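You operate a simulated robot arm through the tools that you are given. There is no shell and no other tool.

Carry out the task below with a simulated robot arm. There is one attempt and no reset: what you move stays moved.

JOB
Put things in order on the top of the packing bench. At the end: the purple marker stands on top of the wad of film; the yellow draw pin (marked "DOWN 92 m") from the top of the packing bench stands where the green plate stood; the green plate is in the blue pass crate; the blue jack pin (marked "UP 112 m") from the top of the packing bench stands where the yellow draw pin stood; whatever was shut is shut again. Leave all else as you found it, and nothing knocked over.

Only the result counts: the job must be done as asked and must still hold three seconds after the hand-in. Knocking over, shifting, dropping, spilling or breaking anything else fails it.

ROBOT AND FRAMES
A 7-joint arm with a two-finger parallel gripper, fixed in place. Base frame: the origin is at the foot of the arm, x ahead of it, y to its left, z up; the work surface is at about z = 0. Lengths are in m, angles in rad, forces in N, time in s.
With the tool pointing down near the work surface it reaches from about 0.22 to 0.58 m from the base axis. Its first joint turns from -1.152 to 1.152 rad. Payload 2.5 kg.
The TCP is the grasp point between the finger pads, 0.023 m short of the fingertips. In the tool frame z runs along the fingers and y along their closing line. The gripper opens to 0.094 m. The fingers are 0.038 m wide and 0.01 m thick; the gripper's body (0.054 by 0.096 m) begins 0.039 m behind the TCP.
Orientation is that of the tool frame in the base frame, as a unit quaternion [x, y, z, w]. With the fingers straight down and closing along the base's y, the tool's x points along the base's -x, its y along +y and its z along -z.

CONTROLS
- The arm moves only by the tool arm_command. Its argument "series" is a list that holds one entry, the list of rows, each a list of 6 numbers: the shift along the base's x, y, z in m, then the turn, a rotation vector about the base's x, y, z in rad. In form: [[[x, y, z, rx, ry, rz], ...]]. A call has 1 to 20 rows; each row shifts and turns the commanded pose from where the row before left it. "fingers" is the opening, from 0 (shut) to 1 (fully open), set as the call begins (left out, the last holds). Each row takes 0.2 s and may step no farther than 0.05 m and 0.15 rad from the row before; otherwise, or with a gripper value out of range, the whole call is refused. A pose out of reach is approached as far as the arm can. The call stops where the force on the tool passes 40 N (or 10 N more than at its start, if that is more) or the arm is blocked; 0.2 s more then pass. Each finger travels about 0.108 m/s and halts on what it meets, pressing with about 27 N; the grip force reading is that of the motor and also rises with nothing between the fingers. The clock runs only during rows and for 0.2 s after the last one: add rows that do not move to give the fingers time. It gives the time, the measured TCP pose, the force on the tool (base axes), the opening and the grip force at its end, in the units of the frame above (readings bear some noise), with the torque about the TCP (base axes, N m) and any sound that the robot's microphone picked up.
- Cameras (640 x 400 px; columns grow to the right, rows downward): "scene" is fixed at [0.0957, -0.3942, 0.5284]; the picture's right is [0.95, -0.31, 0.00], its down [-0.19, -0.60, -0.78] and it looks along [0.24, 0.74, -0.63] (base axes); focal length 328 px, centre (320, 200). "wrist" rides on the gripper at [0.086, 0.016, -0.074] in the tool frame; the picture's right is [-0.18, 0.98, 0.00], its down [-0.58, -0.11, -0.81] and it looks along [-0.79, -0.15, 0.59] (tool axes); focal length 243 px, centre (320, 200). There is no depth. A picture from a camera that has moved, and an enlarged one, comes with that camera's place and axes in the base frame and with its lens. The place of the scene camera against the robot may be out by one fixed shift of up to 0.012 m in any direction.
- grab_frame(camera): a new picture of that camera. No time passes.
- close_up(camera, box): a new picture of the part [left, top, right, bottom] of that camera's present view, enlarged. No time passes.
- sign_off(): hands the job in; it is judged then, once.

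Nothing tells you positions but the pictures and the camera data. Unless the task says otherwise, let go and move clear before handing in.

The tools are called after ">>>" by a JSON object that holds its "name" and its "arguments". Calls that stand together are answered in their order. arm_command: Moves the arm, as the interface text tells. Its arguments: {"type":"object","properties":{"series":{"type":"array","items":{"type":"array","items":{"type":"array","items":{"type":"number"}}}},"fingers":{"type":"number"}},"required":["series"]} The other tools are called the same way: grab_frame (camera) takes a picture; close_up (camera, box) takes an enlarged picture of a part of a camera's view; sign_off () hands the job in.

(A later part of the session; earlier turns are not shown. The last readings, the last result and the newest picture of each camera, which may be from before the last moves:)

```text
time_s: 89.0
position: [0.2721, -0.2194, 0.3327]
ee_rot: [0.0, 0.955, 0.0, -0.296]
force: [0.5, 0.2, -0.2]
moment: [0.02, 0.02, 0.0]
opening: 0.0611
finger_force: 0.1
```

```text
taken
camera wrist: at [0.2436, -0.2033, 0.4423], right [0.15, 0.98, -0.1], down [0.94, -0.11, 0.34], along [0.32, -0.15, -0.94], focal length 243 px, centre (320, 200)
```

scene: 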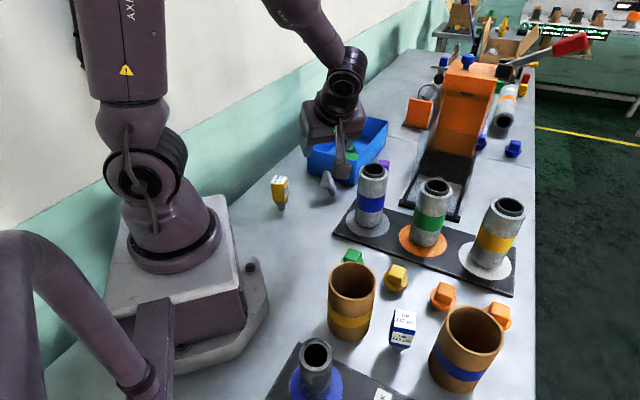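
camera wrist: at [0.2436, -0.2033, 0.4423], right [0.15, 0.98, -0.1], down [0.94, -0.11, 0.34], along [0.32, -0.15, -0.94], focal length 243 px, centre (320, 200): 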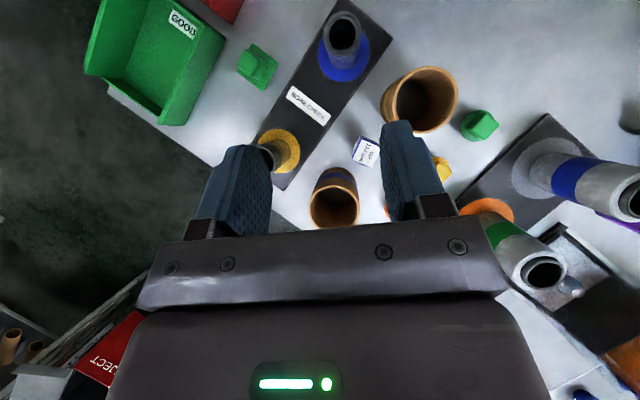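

>>> {"name": "close_up", "arguments": {"camera": "wrist", "box": [290, 50, 480, 240]}}

>>> {"name": "close_up", "arguments": {"camera": "wrist", "box": [60, 0, 300, 140]}}

>>> {"name": "arm_command", "arguments": {"series": [[[0, 0, 0, 0, 0.15, 0], [-0.01, -0.02, 0, 0, 0.15, 0], [-0.01, -0.02, 0, 0, 0.15, 0], [-0.01, -0.02, 0, 0, 0, 0], [0, 0, 0, 0, 0, 0]]]}}

>>> {"name": "grab_frame", "arguments": {"camera": "wrist"}}

```text
2.11 times, centred on (385, 145) of wrist
camera zoom: at [0.2436, -0.2033, 0.4423], right [0.15, 0.98, -0.1], down [0.94, -0.11, 0.34], along [0.32, -0.15, -0.94], focal length 511 px, centre (183, 316)
```

zoom: 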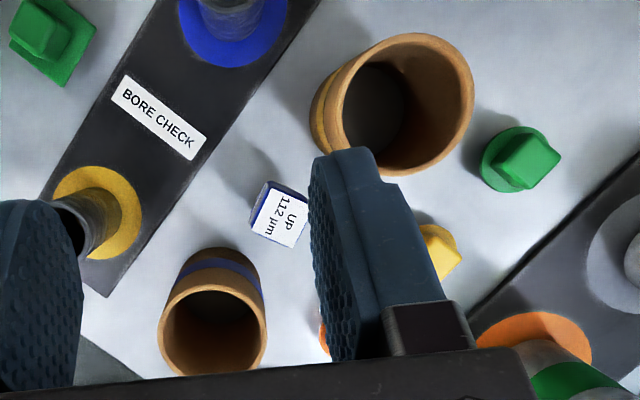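

```text
2.67 times, centred on (180, 70) of wrist
camera zoom: at [0.2436, -0.2033, 0.4423], right [0.15, 0.98, -0.1], down [0.94, -0.11, 0.34], along [0.32, -0.15, -0.94], focal length 647 px, centre (693, 547)
```

zoom: 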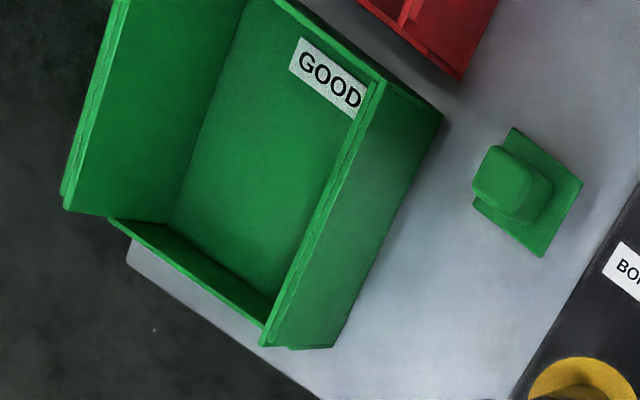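

```text
time_s: 90.2
position: [0.2421, -0.2775, 0.3318]
ee_rot: [0.0, 0.865, 0.0, -0.502]
force: [-0.1, 0.0, 0.2]
moment: [-0.02, 0.04, -0.02]
opening: 0.0611
finger_force: 0.1
```

```text
taken
camera wrist: at [0.2642, -0.2626, 0.4442], right [0.09, 0.98, -0.16], down [0.99, -0.11, -0.1], along [-0.12, -0.15, -0.98], focal length 243 px, centre (320, 200)
```

wrist: 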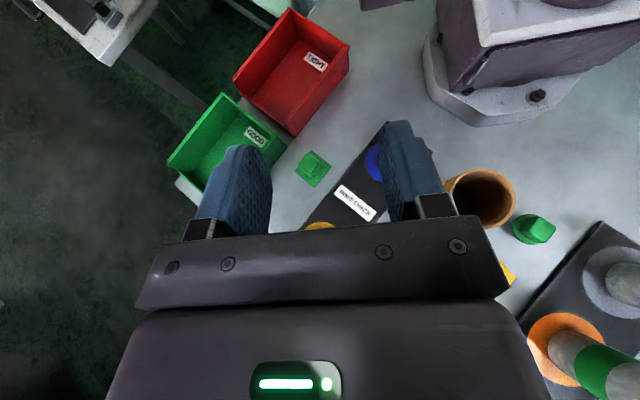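

The bins are empty, but I notice another green item with a square flange near the bore-check plate. I'll zoom in on it to be sure which one is the "green plate".

>>> {"name": "close_up", "arguments": {"camera": "wrist", "box": [280, 140, 350, 200]}}

>>> {"name": "close_up", "arguments": {"camera": "wrist", "box": [160, 0, 380, 200]}}

>>> {"name": "close_up", "arguments": {"camera": "scene", "box": [290, 80, 400, 210]}}

```text
6.67 times, centred on (315, 170) of wrist
camera zoom: at [0.2642, -0.2626, 0.4442], right [0.09, 0.98, -0.16], down [0.99, -0.11, -0.1], along [-0.12, -0.15, -0.98], focal length 1618 px, centre (353, 400)
```

zoom: 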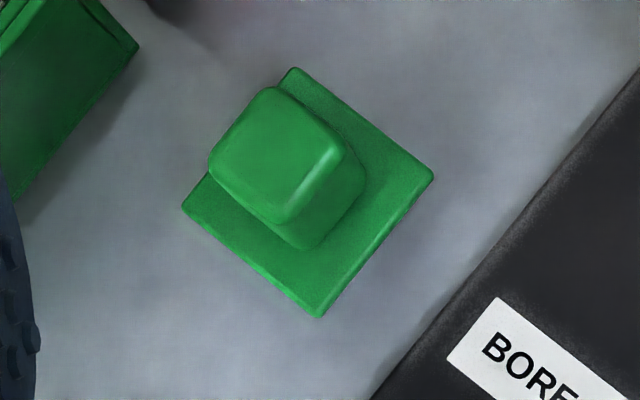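

```text
2.00 times, centred on (270, 100) of wrist
camera zoom: at [0.2642, -0.2626, 0.4442], right [0.09, 0.98, -0.16], down [0.99, -0.11, -0.1], along [-0.12, -0.15, -0.98], focal length 485 px, centre (420, 400)
```

zoom: 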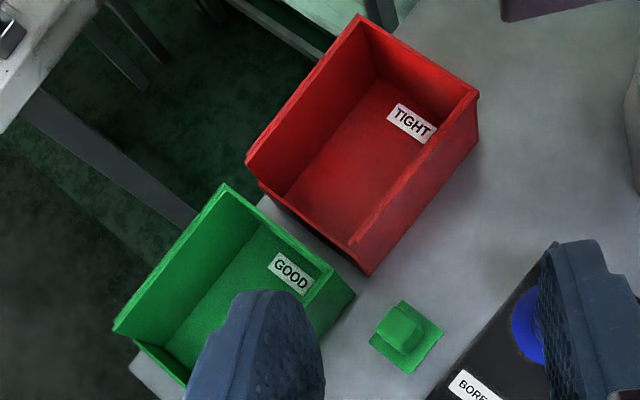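

```text
3.08 times, centred on (345, 145) of scene
camera zoom: at [0.0957, -0.3942, 0.5284], right [0.95, -0.31, 0.0], down [-0.19, -0.6, -0.78], along [0.24, 0.74, -0.63], focal length 1008 px, centre (243, 369)
```

zoom: 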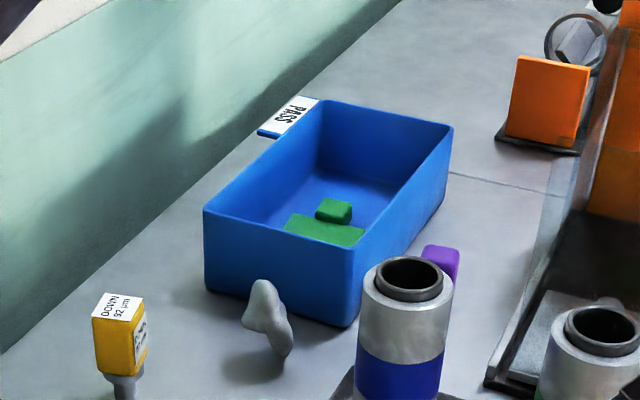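

The other green item is a square-flanged plug on a stem, while what I moved is a true plate, so that choice stands. Now on to the purple marker: I'll undo the tilt and hover over it to inspect its shape.

>>> {"name": "arm_command", "arguments": {"series": [[[0, 0, 0, 0, -0.15, 0], [0, 0, 0, 0, -0.15, 0], [0, 0, 0, 0, -0.15, 0], [0, 0, 0, 0, -0.15, 0], [0, 0, 0, 0, -0.15, 0], [0, 0, 0, 0, -0.15, 0], [0, 0, 0, 0, -0.15, 0], [0.018, 0.04, 0, 0, 0, 0], [0.018, 0.04, 0, 0, 0, 0], [0.018, 0.04, 0, 0, 0, 0], [0.018, 0.04, 0, 0, 0, 0], [0.018, 0.04, 0, 0, 0, 0], [0.018, 0.04, 0, 0, 0, 0], [0.018, 0.04, 0, 0, 0, 0], [0.018, 0.04, 0, 0, 0, 0], [0.018, 0.04, 0, 0, 0, 0], [0.018, 0.04, 0, 0, 0, 0], [0.018, 0.042, 0, 0, 0, 0], [0.018, 0.042, 0, 0, 0, 0], [0, 0, 0, 0, 0, 0]]]}}

>>> {"name": "grab_frame", "arguments": {"camera": "wrist"}}

```text
time_s: 94.4
position: [0.4581, 0.2048, 0.3322]
ee_rot: [0.0, 1.0, 0.0, 0.0]
force: [0.4, -0.5, -0.3]
moment: [0.04, -0.02, -0.04]
opening: 0.061
finger_force: 0.1
```

```text
taken
camera wrist: at [0.3721, 0.2199, 0.4066], right [0.18, 0.98, 0.0], down [0.58, -0.11, 0.81], along [0.79, -0.15, -0.59], focal length 243 px, centre (320, 200)
```

wrist: 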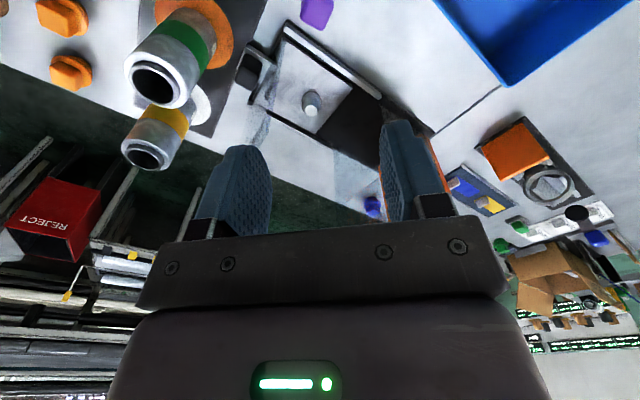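

>>> {"name": "close_up", "arguments": {"camera": "wrist", "box": [430, 100, 640, 270]}}

>>> {"name": "arm_command", "arguments": {"series": [[[0, 0, -0.045, 0, 0, 0], [0, 0, -0.045, 0, 0, 0], [0, 0, -0.045, 0, 0, 0], [0, 0, 0, 0, 0, 0]]]}}

>>> {"name": "grab_frame", "arguments": {"camera": "wrist"}}

>>> {"name": "close_up", "arguments": {"camera": "wrist", "box": [250, 0, 390, 120]}}

```text
2.35 times, centred on (535, 185) of wrist
camera zoom: at [0.3721, 0.2199, 0.4066], right [0.18, 0.98, 0.0], down [0.58, -0.11, 0.81], along [0.79, -0.15, -0.59], focal length 571 px, centre (-186, 235)
```

zoom: 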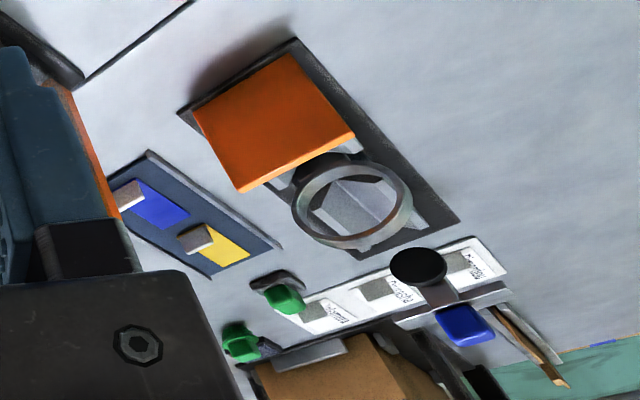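

```text
time_s: 95.4
position: [0.4567, 0.2049, 0.196]
ee_rot: [-0.001, 1.0, 0.0, 0.0]
force: [-0.3, -0.5, 0.7]
moment: [-0.02, 0.0, 0.02]
opening: 0.0611
finger_force: 0.0
```

```text
taken
camera wrist: at [0.3708, 0.2207, 0.2699], right [0.18, 0.98, 0.0], down [0.58, -0.11, 0.81], along [0.79, -0.15, -0.59], focal length 243 px, centre (320, 200)
```

wrist: 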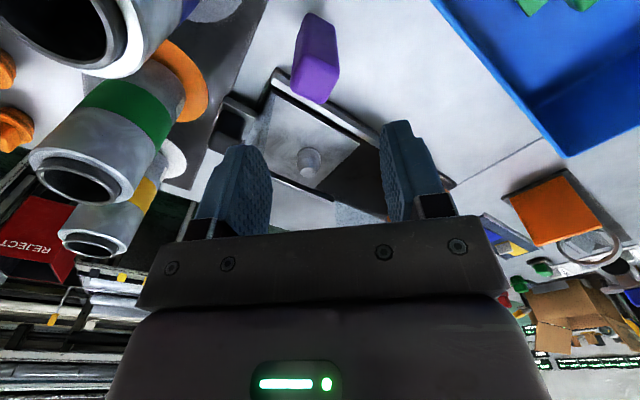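

```text
3.33 times, centred on (320, 60) of wrist
camera zoom: at [0.3708, 0.2207, 0.2699], right [0.18, 0.98, 0.0], down [0.58, -0.11, 0.81], along [0.79, -0.15, -0.59], focal length 809 px, centre (320, 667)
```

zoom: 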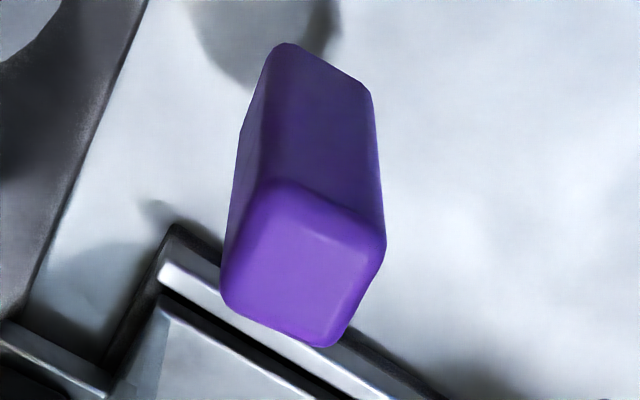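

The marker is about 26 mm square, 105 mm tall (dark tip below), centred near (0.454,0.201) at −38°. Before picking it up, I'll take a straight-down close view of the wad to choose the spot on its top.

>>> {"name": "arm_command", "arguments": {"series": [[[-0.02, 0.005, 0.03, 0, 0, 0], [-0.035, 0.005, 0.02, 0, 0, 0], [-0.04, 0.01, 0, 0, 0, 0], [-0.04, 0.01, 0, 0, 0.15, 0], [0, 0, 0, 0, 0.15, 0], [0, 0, 0, 0, 0.15, 0], [0, 0, 0, 0, 0.15, 0], [0, 0, 0, 0, 0.15, 0], [0, 0, 0, 0, 0.15, 0], [0, 0, -0.03, 0, 0, 0], [0, 0, -0.02, 0, 0, 0], [0, 0, 0, 0, 0, 0]]]}}

>>> {"name": "grab_frame", "arguments": {"camera": "wrist"}}

>>> {"name": "close_up", "arguments": {"camera": "wrist", "box": [270, 130, 370, 220]}}

```text
time_s: 98.0
position: [0.3235, 0.2348, 0.1977]
ee_rot: [0.0, 0.9, 0.0, -0.435]
force: [0.1, 0.1, -0.3]
moment: [0.01, 0.02, -0.02]
opening: 0.0611
finger_force: 0.1
```

```text
taken
camera wrist: at [0.3286, 0.2502, 0.3108], right [0.11, 0.98, -0.14], down [0.99, -0.11, 0.05], along [0.03, -0.15, -0.99], focal length 243 px, centre (320, 200)
```

wrist: 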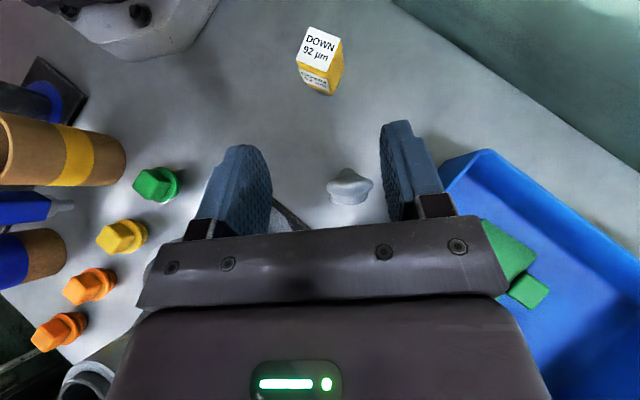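

```text
4.44 times, centred on (320, 175) of wrist
camera zoom: at [0.3286, 0.2502, 0.3108], right [0.11, 0.98, -0.14], down [0.99, -0.11, 0.05], along [0.03, -0.15, -0.99], focal length 1078 px, centre (320, 311)
```

zoom: 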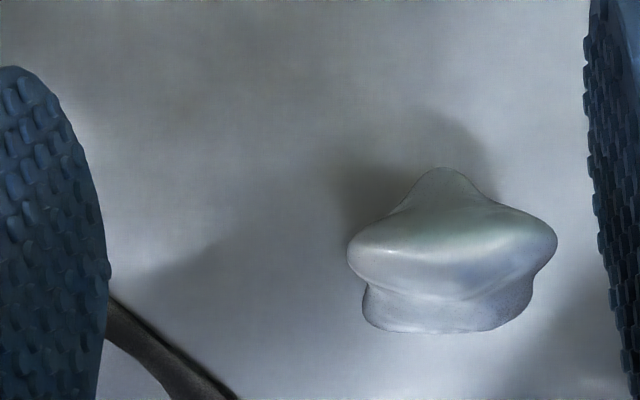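

>>> {"name": "close_up", "arguments": {"camera": "wrist", "box": [320, 160, 380, 210]}}

>>> {"name": "close_up", "arguments": {"camera": "scene", "box": [310, 165, 350, 205]}}

```text
8.00 times, centred on (350, 185) of wrist
camera zoom: at [0.3286, 0.2502, 0.3108], right [0.11, 0.98, -0.14], down [0.99, -0.11, 0.05], along [0.03, -0.15, -0.99], focal length 1941 px, centre (80, 320)
```

zoom: 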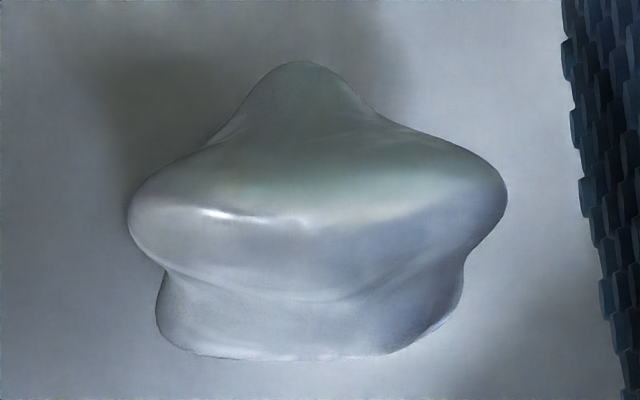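

```text
10.00 times, centred on (330, 185) of scene
camera zoom: at [0.0957, -0.3942, 0.5284], right [0.95, -0.31, 0.0], down [-0.19, -0.6, -0.78], along [0.24, 0.74, -0.63], focal length 3277 px, centre (220, 350)
```

zoom: 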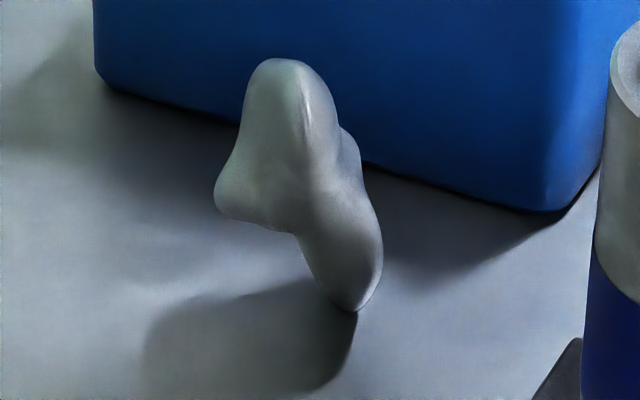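

The wad's top ridge centre is about (0.3225,0.2442), z≈0.075. Now I'll undo the tilt and hover over the marker with yaw −0.67 to grip it.

>>> {"name": "arm_command", "arguments": {"series": [[[0, 0, 0.03, 0, -0.15, 0], [0, 0, 0.02, 0, -0.15, 0], [0, 0, 0, 0, -0.15, 0], [0, 0, 0, 0, -0.15, 0], [0, 0, 0, 0, -0.15, 0], [0, 0, 0, 0, -0.15, 0], [0.026, -0.007, 0, 0, 0, -0.134], [0.026, -0.007, 0, 0, 0, -0.134], [0.026, -0.007, 0, 0, 0, -0.134], [0.026, -0.007, -0.01, 0, 0, -0.134], [0.0265, -0.0058, -0.04, 0, 0, -0.134], [0, 0, 0, 0, 0, 0]]]}}

>>> {"name": "grab_frame", "arguments": {"camera": "wrist"}}

>>> {"name": "close_up", "arguments": {"camera": "wrist", "box": [260, 10, 380, 130]}}

```text
time_s: 100.6
position: [0.4534, 0.2008, 0.1967]
ee_rot: [0.33, 0.944, 0.0, 0.0]
force: [0.1, 0.4, 0.4]
moment: [-0.01, 0.01, -0.01]
opening: 0.0614
finger_force: 0.2
```

```text
taken
camera wrist: at [0.3956, 0.2669, 0.2726], right [0.76, 0.65, 0.0], down [0.39, -0.45, 0.81], along [0.53, -0.61, -0.59], focal length 243 px, centre (320, 200)
```

wrist: 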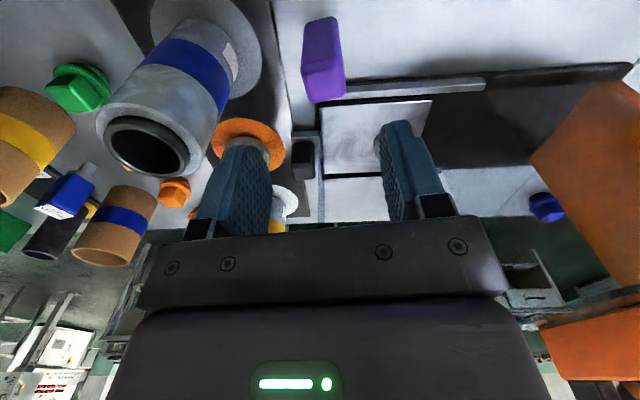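

```text
3.33 times, centred on (320, 70) of wrist
camera zoom: at [0.3956, 0.2669, 0.2726], right [0.76, 0.65, 0.0], down [0.39, -0.45, 0.81], along [0.53, -0.61, -0.59], focal length 809 px, centre (320, 633)
```

zoom: 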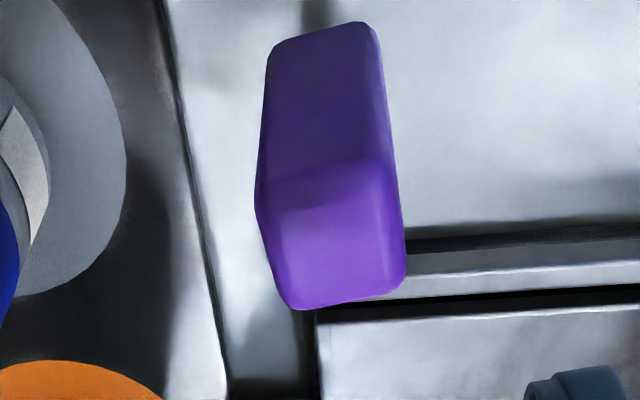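

Marker centre refined to (0.4552,0.2015), angle −35.5°. I'll correct and descend to z≈0.076, then grip.

>>> {"name": "arm_command", "arguments": {"series": [[[0.0023, 0.0007, -0.03, 0, 0, 0.05], [0, 0, -0.03, 0, 0, 0], [0, 0, -0.03, 0, 0, 0], [0, 0, -0.031, 0, 0, 0], [0, 0, 0, 0, 0, 0]]]}}

>>> {"name": "close_up", "arguments": {"camera": "wrist", "box": [200, 40, 440, 240]}}

>>> {"name": "close_up", "arguments": {"camera": "scene", "box": [320, 80, 480, 220]}}

```text
time_s: 101.8
position: [0.4572, 0.2031, 0.0762]
ee_rot: [0.304, 0.953, 0.0, 0.0]
force: [-0.1, -0.3, 0.0]
moment: [0.0, 0.03, 0.02]
opening: 0.0611
finger_force: 0.1
```

```text
2.00 times, centred on (320, 140) of wrist
camera zoom: at [0.3965, 0.2648, 0.15], right [0.72, 0.69, 0.0], down [0.41, -0.43, 0.81], along [0.56, -0.58, -0.59], focal length 485 px, centre (320, 320)
```

zoom: 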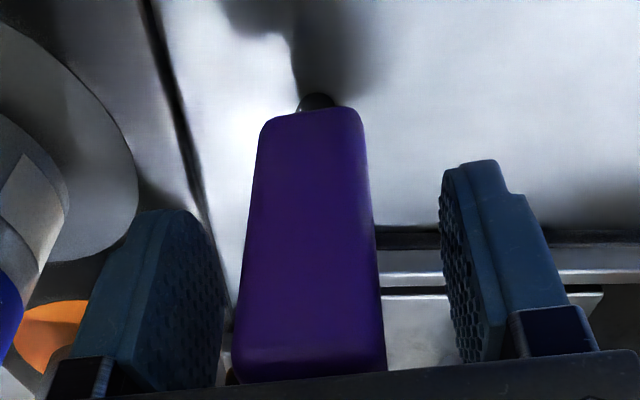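

```text
2.86 times, centred on (400, 150) of scene
camera zoom: at [0.0957, -0.3942, 0.5284], right [0.95, -0.31, 0.0], down [-0.19, -0.6, -0.78], along [0.24, 0.74, -0.63], focal length 936 px, centre (91, 343)
```

zoom: 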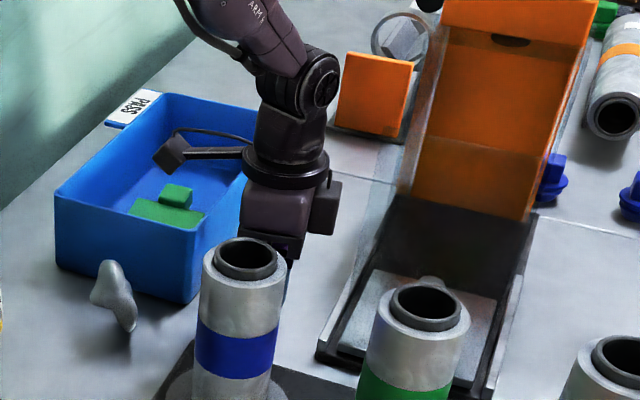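

>>> {"name": "arm_command", "arguments": {"series": [[[0, 0, 0, 0, 0, 0], [0, 0, 0, 0, 0, 0], [0, 0, 0, 0, 0, 0]]], "fingers": 0}}

>>> {"name": "arm_command", "arguments": {"series": [[[0, 0, 0.02, 0, 0, 0], [0, 0, 0.04, 0, 0, 0], [0, 0, 0.045, 0, 0, 0], [0, 0, 0.045, 0, 0, 0], [0, 0, 0, 0, 0, 0]]]}}

>>> {"name": "grab_frame", "arguments": {"camera": "wrist"}}

>>> {"name": "close_up", "arguments": {"camera": "scene", "box": [300, 20, 460, 180]}}

```text
time_s: 102.6
position: [0.4567, 0.2028, 0.0771]
ee_rot: [0.306, 0.952, 0.0, 0.001]
force: [-0.3, 0.3, -0.3]
moment: [0.01, -0.01, 0.01]
opening: 0.0292
finger_force: 27.1
```

```text
time_s: 103.8
position: [0.4548, 0.204, 0.2292]
ee_rot: [0.305, 0.952, 0.0, 0.0]
force: [-0.2, 0.9, 0.2]
moment: [-0.01, -0.01, -0.02]
opening: 0.0293
finger_force: 27.1
```

```text
taken
camera wrist: at [0.395, 0.2659, 0.3025], right [0.72, 0.69, 0.0], down [0.41, -0.43, 0.81], along [0.56, -0.58, -0.59], focal length 243 px, centre (320, 200)
```

wrist: 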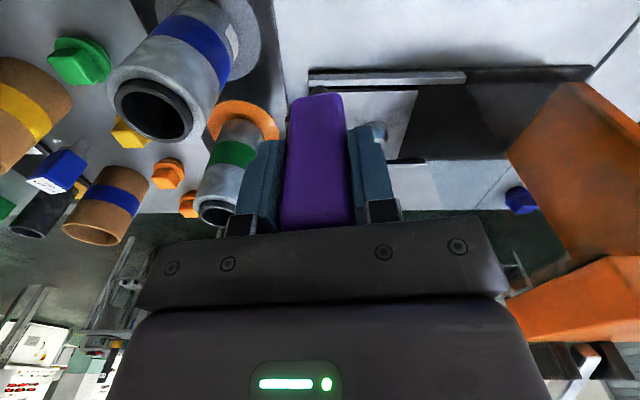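

```text
2.50 times, centred on (380, 100) of scene
camera zoom: at [0.0957, -0.3942, 0.5284], right [0.95, -0.31, 0.0], down [-0.19, -0.6, -0.78], along [0.24, 0.74, -0.63], focal length 819 px, centre (170, 450)
```

zoom: 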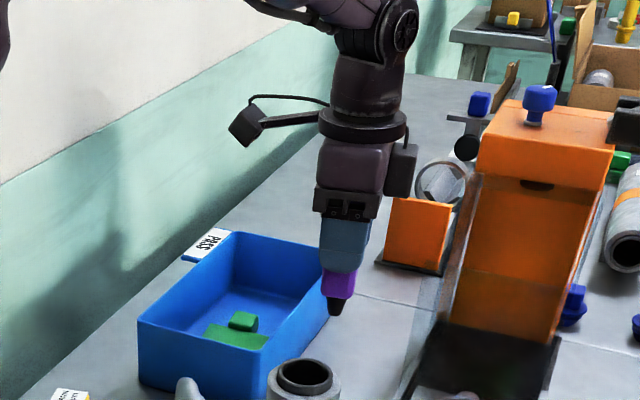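

The marker is gripped. I'll carry it over the wad, turning to yaw −1.57 so that the fingers close along x (the direction in which it could tip off the ridge).

>>> {"name": "arm_command", "arguments": {"series": [[[-0.019, 0.00566, 0, 0, 0, -0.1359], [-0.019, 0.00566, 0, 0, 0, -0.1359], [-0.019, 0.00566, 0, 0, 0, -0.1359], [-0.019, 0.00566, 0, 0, 0, -0.1359], [-0.019, 0.00566, 0, 0, 0, -0.1359], [-0.019, 0.00566, 0, 0, 0, -0.1359], [-0.019, 0.00566, 0, 0, 0, -0.1359], [0, 0, 0, 0, 0, 0]]]}}

>>> {"name": "grab_frame", "arguments": {"camera": "wrist"}}

>>> {"name": "close_up", "arguments": {"camera": "scene", "box": [260, 80, 400, 220]}}

```text
time_s: 105.6
position: [0.3224, 0.2426, 0.2252]
ee_rot: [0.708, 0.706, 0.0, 0.0]
force: [0.1, -0.2, -0.3]
moment: [0.01, 0.01, -0.01]
opening: 0.0296
finger_force: 27.3
```

```text
taken
camera wrist: at [0.3404, 0.3273, 0.299], right [0.98, -0.19, 0.0], down [-0.11, -0.58, 0.81], along [-0.15, -0.79, -0.59], focal length 243 px, centre (320, 200)
```

wrist: 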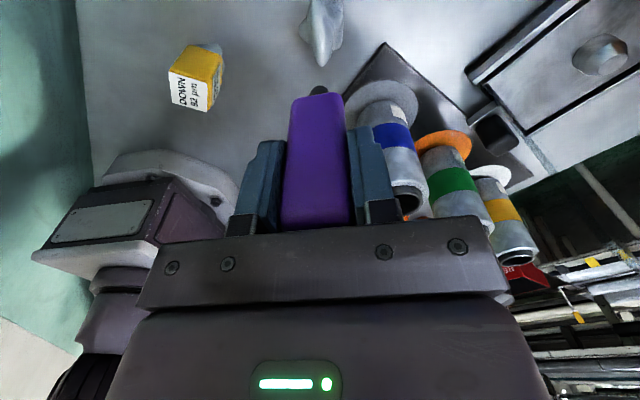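

```text
2.86 times, centred on (330, 150) of scene
camera zoom: at [0.0957, -0.3942, 0.5284], right [0.95, -0.31, 0.0], down [-0.19, -0.6, -0.78], along [0.24, 0.74, -0.63], focal length 936 px, centre (291, 343)
```

zoom: 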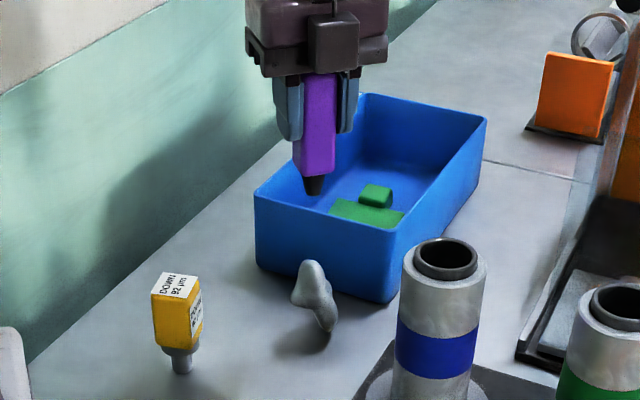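

Aligned above the wad. I'll descend to about 1 cm above its top and look closely.

>>> {"name": "arm_command", "arguments": {"series": [[[0, 0, -0.03, 0, 0, 0], [0, 0, -0.025, 0, 0, 0], [0, 0, -0.006, 0, 0, 0], [0, 0, 0, 0, 0, 0]]]}}

>>> {"name": "close_up", "arguments": {"camera": "wrist", "box": [270, 20, 390, 130]}}

>>> {"name": "close_up", "arguments": {"camera": "scene", "box": [300, 140, 360, 210]}}

```text
time_s: 106.6
position: [0.3227, 0.2433, 0.1663]
ee_rot: [0.708, 0.706, 0.0, 0.0]
force: [0.1, 0.5, -0.9]
moment: [0.02, 0.0, 0.02]
opening: 0.0291
finger_force: 27.1
```

```text
3.64 times, centred on (330, 75) of wrist
camera zoom: at [0.3396, 0.3278, 0.2391], right [0.98, -0.19, 0.0], down [-0.11, -0.58, 0.81], along [-0.15, -0.79, -0.59], focal length 882 px, centre (284, 654)
```

zoom: 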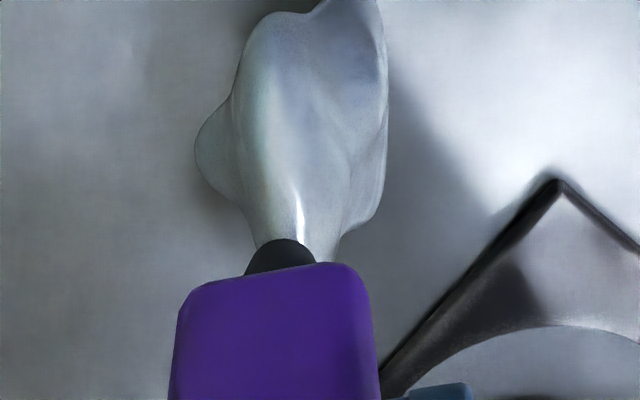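

```text
5.71 times, centred on (330, 175) of scene
camera zoom: at [0.0957, -0.3942, 0.5284], right [0.95, -0.31, 0.0], down [-0.19, -0.6, -0.78], along [0.24, 0.74, -0.63], focal length 1872 px, centre (263, 343)
```

zoom: 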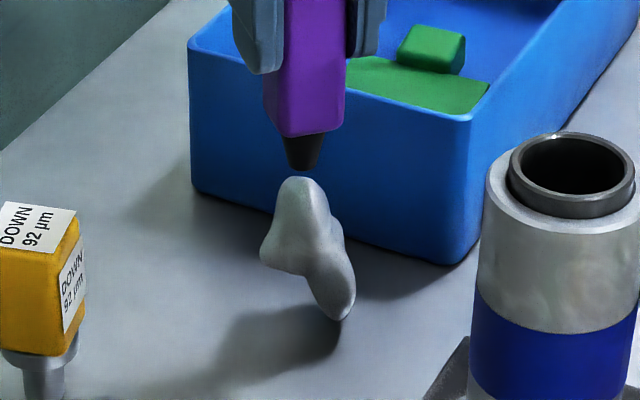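

The tip is a few mm above the wad, slightly to +x of its crest. I'll shift −1.5 mm in x and touch down slowly.

>>> {"name": "arm_command", "arguments": {"series": [[[-0.0015, 0, -0.002, 0, 0, 0], [0, 0, 0, 0, 0, 0]]]}}

>>> {"name": "arm_command", "arguments": {"series": [[[0, 0, -0.002, 0, 0, 0], [0, 0, 0, 0, 0, 0]]]}}

>>> {"name": "arm_command", "arguments": {"series": [[[0, 0, -0.002, 0, 0, 0], [0, 0, 0, 0, 0, 0]]]}}

>>> {"name": "close_up", "arguments": {"camera": "scene", "box": [310, 150, 350, 190]}}

```text
time_s: 107.2
position: [0.3214, 0.2423, 0.1637]
ee_rot: [0.708, 0.707, 0.0, 0.0]
force: [0.0, -0.1, -0.7]
moment: [-0.01, -0.02, 0.01]
opening: 0.0294
finger_force: 26.9
```

```text
time_s: 107.8
position: [0.3215, 0.2429, 0.1617]
ee_rot: [0.708, 0.706, -0.001, 0.0]
force: [0.1, 0.2, 0.0]
moment: [0.0, 0.01, -0.01]
opening: 0.0293
finger_force: 26.8
```

```text
time_s: 108.4
position: [0.3211, 0.2428, 0.1609]
ee_rot: [0.708, 0.706, 0.001, 0.0]
force: [0.5, -0.5, -0.3]
moment: [0.01, 0.03, -0.02]
opening: 0.0293
finger_force: 26.8
```

```text
10.00 times, centred on (330, 170) of scene
camera zoom: at [0.0957, -0.3942, 0.5284], right [0.95, -0.31, 0.0], down [-0.19, -0.6, -0.78], along [0.24, 0.74, -0.63], focal length 3277 px, centre (220, 500)
```

zoom: 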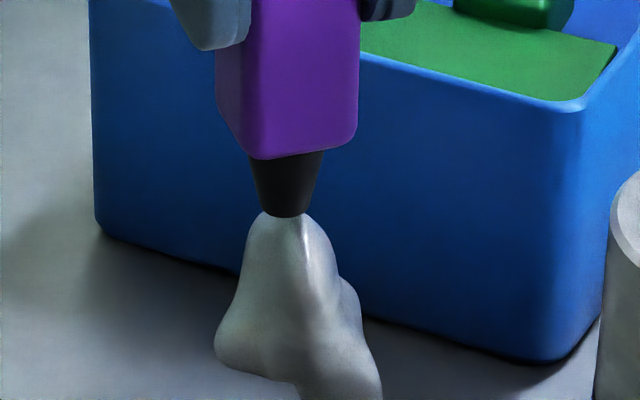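

>>> {"name": "arm_command", "arguments": {"series": [[[0, 0, -0.002, 0, 0, 0], [0, 0, 0, 0, 0, 0]]]}}

>>> {"name": "arm_command", "arguments": {"series": [[[0, 0, -0.0015, 0, 0, 0], [0, 0, 0, 0, 0, 0]]]}}

>>> {"name": "arm_command", "arguments": {"series": [[[0, 0, -0.0015, 0, 0, 0], [0, 0, 0, 0, 0, 0]]]}}

>>> {"name": "close_up", "arguments": {"camera": "scene", "box": [310, 150, 350, 190]}}

>>> {"name": "close_up", "arguments": {"camera": "wrist", "box": [270, 20, 390, 130]}}

```text
time_s: 109.0
position: [0.3214, 0.2423, 0.1578]
ee_rot: [0.708, 0.706, 0.0, 0.0]
force: [0.2, 0.5, 0.6]
moment: [0.02, -0.05, 0.01]
opening: 0.0293
finger_force: 26.9
```

```text
time_s: 109.6
position: [0.3213, 0.2421, 0.1572]
ee_rot: [0.708, 0.706, 0.0, 0.0]
force: [-0.7, -0.1, -0.1]
moment: [-0.02, 0.0, 0.0]
opening: 0.0294
finger_force: 26.7
```

```text
time_s: 110.2
position: [0.3207, 0.2431, 0.155]
ee_rot: [0.708, 0.707, 0.0, -0.001]
force: [0.7, 0.2, -0.3]
moment: [0.03, -0.03, 0.0]
opening: 0.0292
finger_force: 26.5
```

```text
10.00 times, centred on (330, 170) of scene
camera zoom: at [0.0957, -0.3942, 0.5284], right [0.95, -0.31, 0.0], down [-0.19, -0.6, -0.78], along [0.24, 0.74, -0.63], focal length 3277 px, centre (220, 500)
```

zoom: 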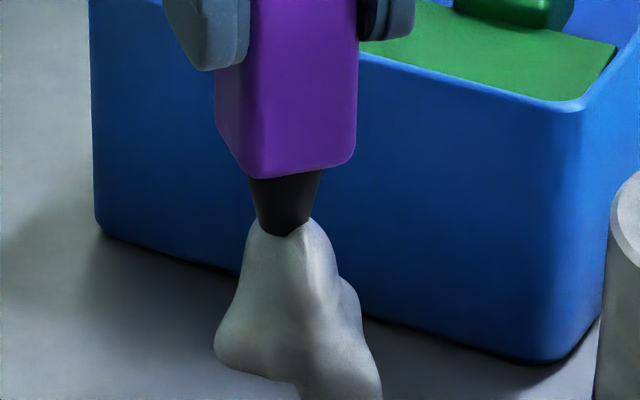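

```text
3.64 times, centred on (330, 75) of wrist
camera zoom: at [0.3382, 0.3279, 0.2284], right [0.98, -0.18, 0.0], down [-0.11, -0.58, 0.81], along [-0.15, -0.79, -0.59], focal length 882 px, centre (284, 654)
```

zoom: 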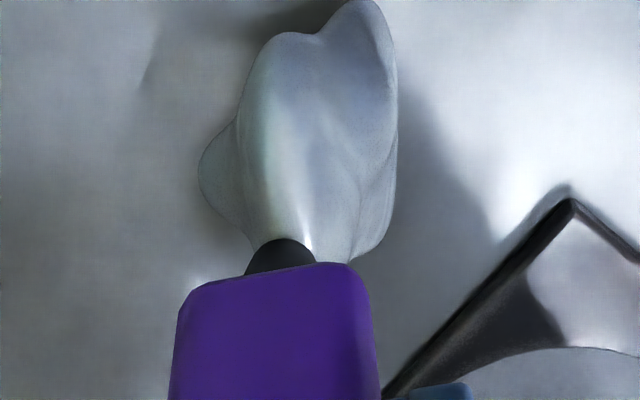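

No contact yet; continuing down in small steps.

>>> {"name": "arm_command", "arguments": {"series": [[[0, 0, -0.0015, 0, 0, 0], [0, 0, 0, 0, 0, 0]]]}}

>>> {"name": "arm_command", "arguments": {"series": [[[0, 0, -0.0015, 0, 0, 0], [0, 0, 0, 0, 0, 0]]]}}

>>> {"name": "arm_command", "arguments": {"series": [[[0, 0, -0.0015, 0, 0, 0], [0, 0, 0, 0, 0, 0]]]}}

>>> {"name": "close_up", "arguments": {"camera": "scene", "box": [310, 150, 350, 190]}}

>>> {"name": "close_up", "arguments": {"camera": "wrist", "box": [270, 20, 390, 130]}}

```text
time_s: 110.8
position: [0.3214, 0.2423, 0.1537]
ee_rot: [0.707, 0.707, 0.002, 0.0]
force: [-1.1, 0.0, 13.5]
moment: [-0.02, 0.11, 0.03]
opening: 0.0292
finger_force: 26.6
```

```text
time_s: 111.4
position: [0.3212, 0.2429, 0.153]
ee_rot: [0.707, 0.707, 0.003, 0.001]
force: [-1.5, -0.2, 27.1]
moment: [-0.01, 0.2, 0.01]
opening: 0.0295
finger_force: 27.1
```

```text
time_s: 112.0
position: [0.322, 0.2424, 0.15]
ee_rot: [0.707, 0.707, 0.001, 0.0]
force: [-1.1, 0.5, 27.1]
moment: [0.03, 0.06, 0.0]
opening: 0.0296
finger_force: 27.4
```

```text
10.00 times, centred on (330, 170) of scene
camera zoom: at [0.0956, -0.3943, 0.5283], right [0.95, -0.31, 0.0], down [-0.19, -0.6, -0.78], along [0.24, 0.74, -0.63], focal length 3277 px, centre (220, 500)
```

zoom: 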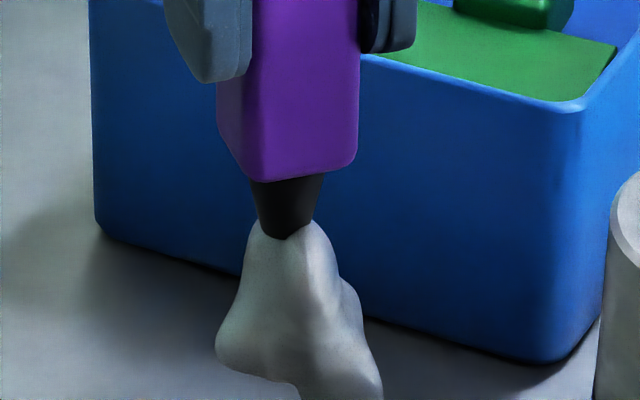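

```text
3.64 times, centred on (330, 75) of wrist
camera zoom: at [0.3386, 0.3279, 0.225], right [0.98, -0.18, 0.0], down [-0.11, -0.58, 0.81], along [-0.15, -0.79, -0.59], focal length 882 px, centre (284, 654)
```

zoom: 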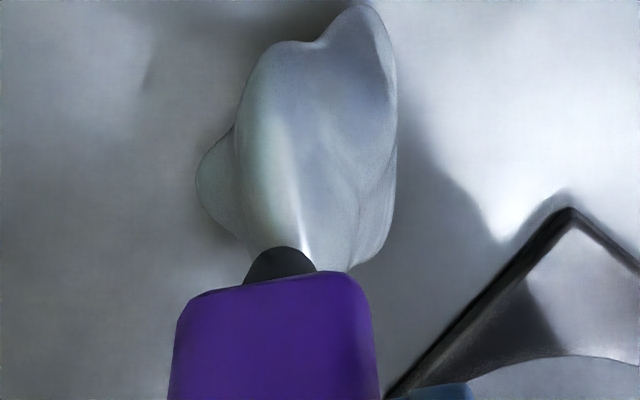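

Contact at a marker-bottom height of ≈0.0765, and the wad stayed put under 27 N (the marker slid slightly in the grip). I'll relieve the pressure step by step.

>>> {"name": "arm_command", "arguments": {"series": [[[0, 0, 0.001, 0, 0, 0], [0, 0, 0, 0, 0, 0]]]}}

>>> {"name": "arm_command", "arguments": {"series": [[[0, 0, 0.0007, 0, 0, 0], [0, 0, 0, 0, 0, 0]]]}}

```text
time_s: 112.6
position: [0.3208, 0.2422, 0.1505]
ee_rot: [0.708, 0.706, 0.0, 0.0]
force: [1.9, 1.7, 13.9]
moment: [0.12, -0.07, 0.04]
opening: 0.0292
finger_force: 26.7
```

```text
time_s: 113.2
position: [0.32, 0.2433, 0.1502]
ee_rot: [0.708, 0.707, -0.002, 0.0]
force: [0.3, 1.1, 4.9]
moment: [0.03, -0.05, -0.01]
opening: 0.0294
finger_force: 26.9
```

Light contact now. To learn whether the wad's top is physically flat or a ridge, I'll probe: raise, shift +12 mm in x (where the visible surface slopes away), and feel for contact height.

>>> {"name": "arm_command", "arguments": {"series": [[[0, 0, 0.008, 0, 0, 0], [0.012, 0, 0, 0, 0, 0], [0, 0, -0.006, 0, 0, 0], [0, 0, 0, 0, 0, 0]]]}}

>>> {"name": "arm_command", "arguments": {"series": [[[0, 0, -0.0015, 0, 0, 0], [0, 0, 0, 0, 0, 0]]]}}

>>> {"name": "arm_command", "arguments": {"series": [[[0, 0, -0.001, 0, 0, 0], [0, 0, 0, 0, 0, 0]]]}}

>>> {"name": "close_up", "arguments": {"camera": "scene", "box": [310, 150, 350, 190]}}

```text
time_s: 114.2
position: [0.3346, 0.2427, 0.1535]
ee_rot: [0.707, 0.707, 0.0, -0.001]
force: [0.1, -0.3, -0.4]
moment: [0.01, 0.02, 0.0]
opening: 0.0293
finger_force: 27.2
```

```text
time_s: 114.8
position: [0.3334, 0.2419, 0.1517]
ee_rot: [0.707, 0.707, 0.0, 0.0]
force: [0.1, -0.7, -0.5]
moment: [-0.01, -0.03, 0.0]
opening: 0.0295
finger_force: 26.9
```

```text
time_s: 115.4
position: [0.3341, 0.242, 0.1525]
ee_rot: [0.707, 0.707, 0.0, 0.001]
force: [-0.7, 0.1, 0.4]
moment: [-0.02, 0.01, 0.0]
opening: 0.0294
finger_force: 27.0
```

```text
10.00 times, centred on (330, 170) of scene
camera zoom: at [0.0957, -0.3942, 0.5284], right [0.95, -0.31, 0.0], down [-0.19, -0.6, -0.78], along [0.24, 0.74, -0.63], focal length 3277 px, centre (220, 500)
```

zoom: 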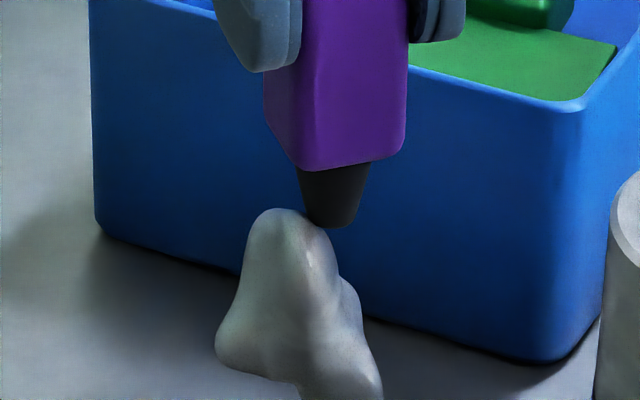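

No contact at the same height, so the surface does fall away there. I'll go down further to find the height at this offset.

>>> {"name": "arm_command", "arguments": {"series": [[[0, 0, -0.0015, 0, 0, 0], [0, 0, 0, 0, 0, 0]]]}}

>>> {"name": "arm_command", "arguments": {"series": [[[0, 0, -0.0015, 0, 0, 0], [0, 0, 0, 0, 0, 0]]]}}

>>> {"name": "arm_command", "arguments": {"series": [[[0, 0, -0.0015, 0, 0, 0], [0, 0, 0, 0, 0, 0]]]}}

>>> {"name": "arm_command", "arguments": {"series": [[[0, 0, -0.0015, 0, 0, 0], [0, 0, 0, 0, 0, 0]]]}}

>>> {"name": "close_up", "arguments": {"camera": "scene", "box": [310, 150, 350, 190]}}

```text
time_s: 116.0
position: [0.3353, 0.2427, 0.151]
ee_rot: [0.708, 0.706, 0.001, -0.001]
force: [-1.0, -1.2, 13.3]
moment: [-0.08, -0.03, 0.01]
opening: 0.0294
finger_force: 27.3
```

```text
time_s: 116.6
position: [0.3331, 0.2427, 0.1502]
ee_rot: [0.707, 0.707, 0.002, 0.0]
force: [1.1, -0.2, 26.7]
moment: [0.01, -0.06, 0.01]
opening: 0.0295
finger_force: 27.0
```

```text
time_s: 117.2
position: [0.3334, 0.2423, 0.1488]
ee_rot: [0.708, 0.706, 0.001, 0.001]
force: [1.3, -0.4, 25.8]
moment: [0.04, -0.04, 0.01]
opening: 0.0292
finger_force: 26.6
```

```text
time_s: 117.8
position: [0.3331, 0.2408, 0.1472]
ee_rot: [0.708, 0.706, 0.001, 0.0]
force: [1.2, 1.7, 25.3]
moment: [0.1, -0.06, -0.01]
opening: 0.0294
finger_force: 27.2
```

```text
10.00 times, centred on (330, 170) of scene
camera zoom: at [0.0956, -0.3943, 0.5283], right [0.95, -0.31, 0.0], down [-0.19, -0.6, -0.78], along [0.24, 0.74, -0.63], focal length 3277 px, centre (220, 500)
```

zoom: 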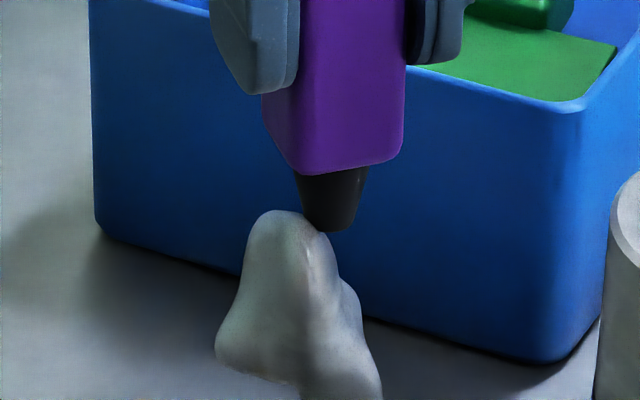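

Revealing: at +12 mm the marker is borne at nearly the same height although the visible surface there is lower – the wad physically carries a flat top. So I'll set the marker over the wad's centre (≈(0.3243,0.244)).

>>> {"name": "arm_command", "arguments": {"series": [[[0, 0, 0.006, 0, 0, 0], [-0.009, 0, 0, 0, 0, 0], [0, 0, -0.002, 0, 0, 0], [0, 0, 0, 0, 0, 0]]]}}

>>> {"name": "close_up", "arguments": {"camera": "wrist", "box": [240, 20, 400, 240]}}

>>> {"name": "close_up", "arguments": {"camera": "scene", "box": [300, 130, 360, 210]}}

```text
time_s: 118.8
position: [0.3235, 0.2424, 0.1499]
ee_rot: [0.706, 0.708, 0.0, 0.0]
force: [0.4, 1.2, 0.1]
moment: [0.01, 0.0, 0.01]
opening: 0.0294
finger_force: 26.9
```

```text
1.82 times, centred on (320, 130) of wrist
camera zoom: at [0.3406, 0.3273, 0.2231], right [0.98, -0.18, 0.0], down [-0.11, -0.58, 0.81], along [-0.15, -0.79, -0.59], focal length 441 px, centre (320, 327)
```

zoom: 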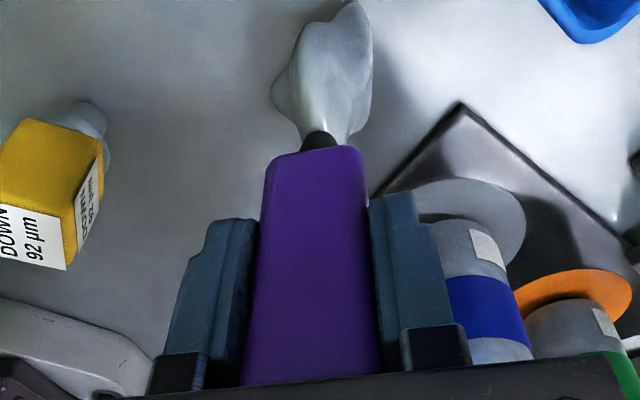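

```text
5.00 times, centred on (330, 170) of scene
camera zoom: at [0.0957, -0.3942, 0.5284], right [0.95, -0.31, 0.0], down [-0.19, -0.6, -0.78], along [0.24, 0.74, -0.63], focal length 1638 px, centre (270, 350)
```

zoom: 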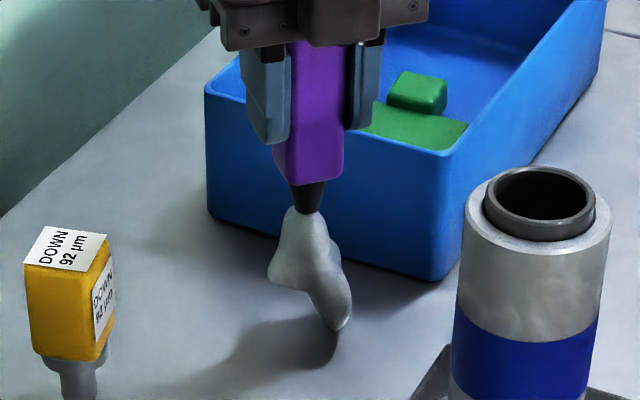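

>>> {"name": "arm_command", "arguments": {"series": [[[0, 0, -0.0012, 0, 0, 0], [0, 0, 0, 0, 0, 0]]]}}

>>> {"name": "arm_command", "arguments": {"series": [[[0, 0, -0.001, 0, 0, 0], [0, 0, 0, 0, 0, 0]]]}}

```text
time_s: 119.4
position: [0.3251, 0.2419, 0.147]
ee_rot: [0.708, 0.706, 0.0, -0.001]
force: [-0.5, 0.3, -0.1]
moment: [-0.01, 0.0, -0.02]
opening: 0.0294
finger_force: 27.1
```

```text
time_s: 120.0
position: [0.3243, 0.2431, 0.1477]
ee_rot: [0.708, 0.706, 0.001, 0.0]
force: [0.2, -0.2, -0.9]
moment: [0.01, -0.03, 0.02]
opening: 0.0295
finger_force: 26.7
```

>>> {"name": "arm_command", "arguments": {"series": [[[0, 0, -0.0008, 0, 0, 0], [0, 0, 0, 0, 0, 0]]]}}

>>> {"name": "arm_command", "arguments": {"series": [[[0, 0, -0.0006, 0, 0, 0], [0, 0, 0, 0, 0, 0]]]}}

```text
time_s: 120.6
position: [0.324, 0.2425, 0.1465]
ee_rot: [0.708, 0.706, 0.0, 0.0]
force: [0.1, -1.8, 2.8]
moment: [-0.03, 0.02, -0.04]
opening: 0.0293
finger_force: 26.9
```

```text
time_s: 121.2
position: [0.324, 0.2427, 0.1459]
ee_rot: [0.708, 0.706, 0.001, -0.001]
force: [-2.0, -1.4, 10.8]
moment: [-0.06, 0.11, -0.02]
opening: 0.0294
finger_force: 26.8
```

Contact again (10.8 N). I'll ease off 0.5 mm and then open the fingers by a hair to test that it stands.

>>> {"name": "arm_command", "arguments": {"series": [[[0, 0, 0.0005, 0, 0, 0], [0, 0, 0, 0, 0, 0]]]}}

>>> {"name": "arm_command", "arguments": {"series": [[[0, 0, 0, 0, 0, 0]]], "fingers": 0.335}}

>>> {"name": "close_up", "arguments": {"camera": "scene", "box": [300, 130, 360, 210]}}

>>> {"name": "close_up", "arguments": {"camera": "wrist", "box": [240, 20, 400, 240]}}

```text
time_s: 121.8
position: [0.3249, 0.2426, 0.1469]
ee_rot: [0.708, 0.707, -0.001, 0.0]
force: [-0.2, 0.7, 8.4]
moment: [0.08, 0.02, -0.03]
opening: 0.0292
finger_force: 27.6
```

```text
time_s: 122.2
position: [0.3235, 0.2419, 0.1463]
ee_rot: [0.707, 0.707, -0.001, 0.0]
force: [-0.2, -0.4, 0.0]
moment: [-0.01, -0.03, -0.03]
opening: 0.0314
finger_force: 0.0
```

```text
5.00 times, centred on (330, 170) of scene
camera zoom: at [0.0957, -0.3942, 0.5284], right [0.95, -0.31, 0.0], down [-0.19, -0.6, -0.78], along [0.24, 0.74, -0.63], focal length 1638 px, centre (270, 350)
```

zoom: 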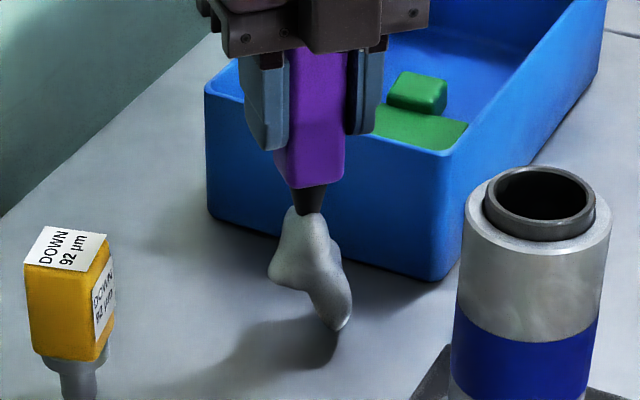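

```text
1.82 times, centred on (320, 130) of wrist
camera zoom: at [0.3412, 0.3276, 0.2196], right [0.98, -0.19, 0.0], down [-0.11, -0.58, 0.81], along [-0.15, -0.79, -0.59], focal length 441 px, centre (320, 327)
```

zoom: 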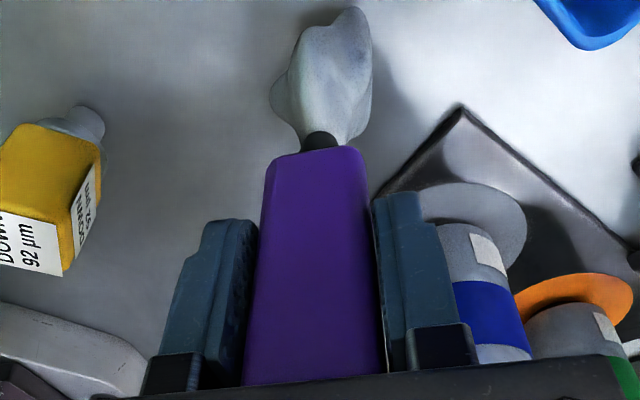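

With 2 mm of slack the marker stays upright. I'll wait a second and compare.

>>> {"name": "arm_command", "arguments": {"series": [[[0, 0, 0, 0, 0, 0], [0, 0, 0, 0, 0, 0], [0, 0, 0, 0, 0, 0], [0, 0, 0, 0, 0, 0]]]}}

>>> {"name": "close_up", "arguments": {"camera": "scene", "box": [300, 130, 360, 210]}}

>>> {"name": "close_up", "arguments": {"camera": "wrist", "box": [240, 20, 400, 240]}}

```text
time_s: 123.2
position: [0.3237, 0.2423, 0.1452]
ee_rot: [0.708, 0.706, -0.001, 0.0]
force: [-0.8, 0.9, -0.9]
moment: [0.01, -0.03, 0.02]
opening: 0.0313
finger_force: 0.0
```

```text
5.00 times, centred on (330, 170) of scene
camera zoom: at [0.0957, -0.3942, 0.5284], right [0.95, -0.31, 0.0], down [-0.19, -0.6, -0.78], along [0.24, 0.74, -0.63], focal length 1638 px, centre (270, 350)
```

zoom: 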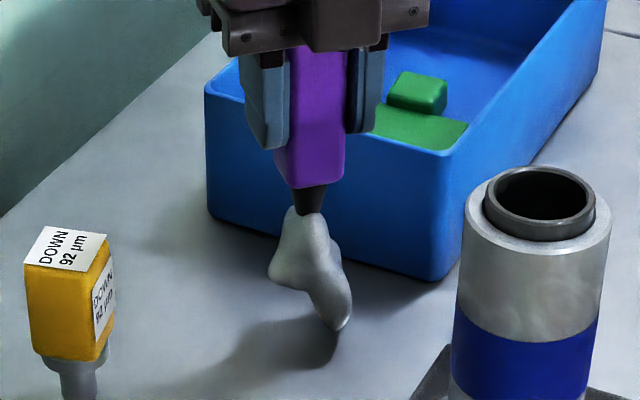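

```text
1.82 times, centred on (320, 130) of wrist
camera zoom: at [0.3413, 0.3277, 0.2202], right [0.98, -0.19, 0.0], down [-0.11, -0.58, 0.81], along [-0.15, -0.79, -0.59], focal length 441 px, centre (320, 327)
```

zoom: 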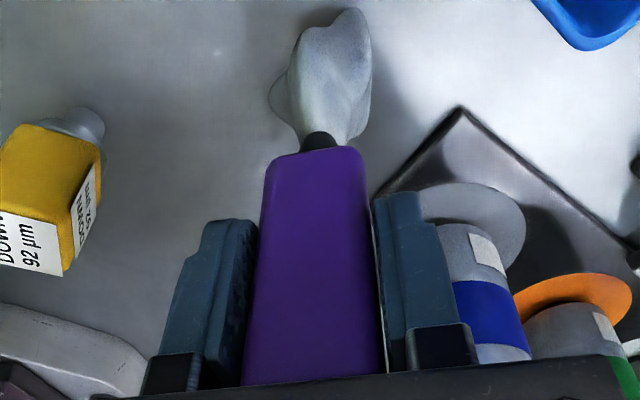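

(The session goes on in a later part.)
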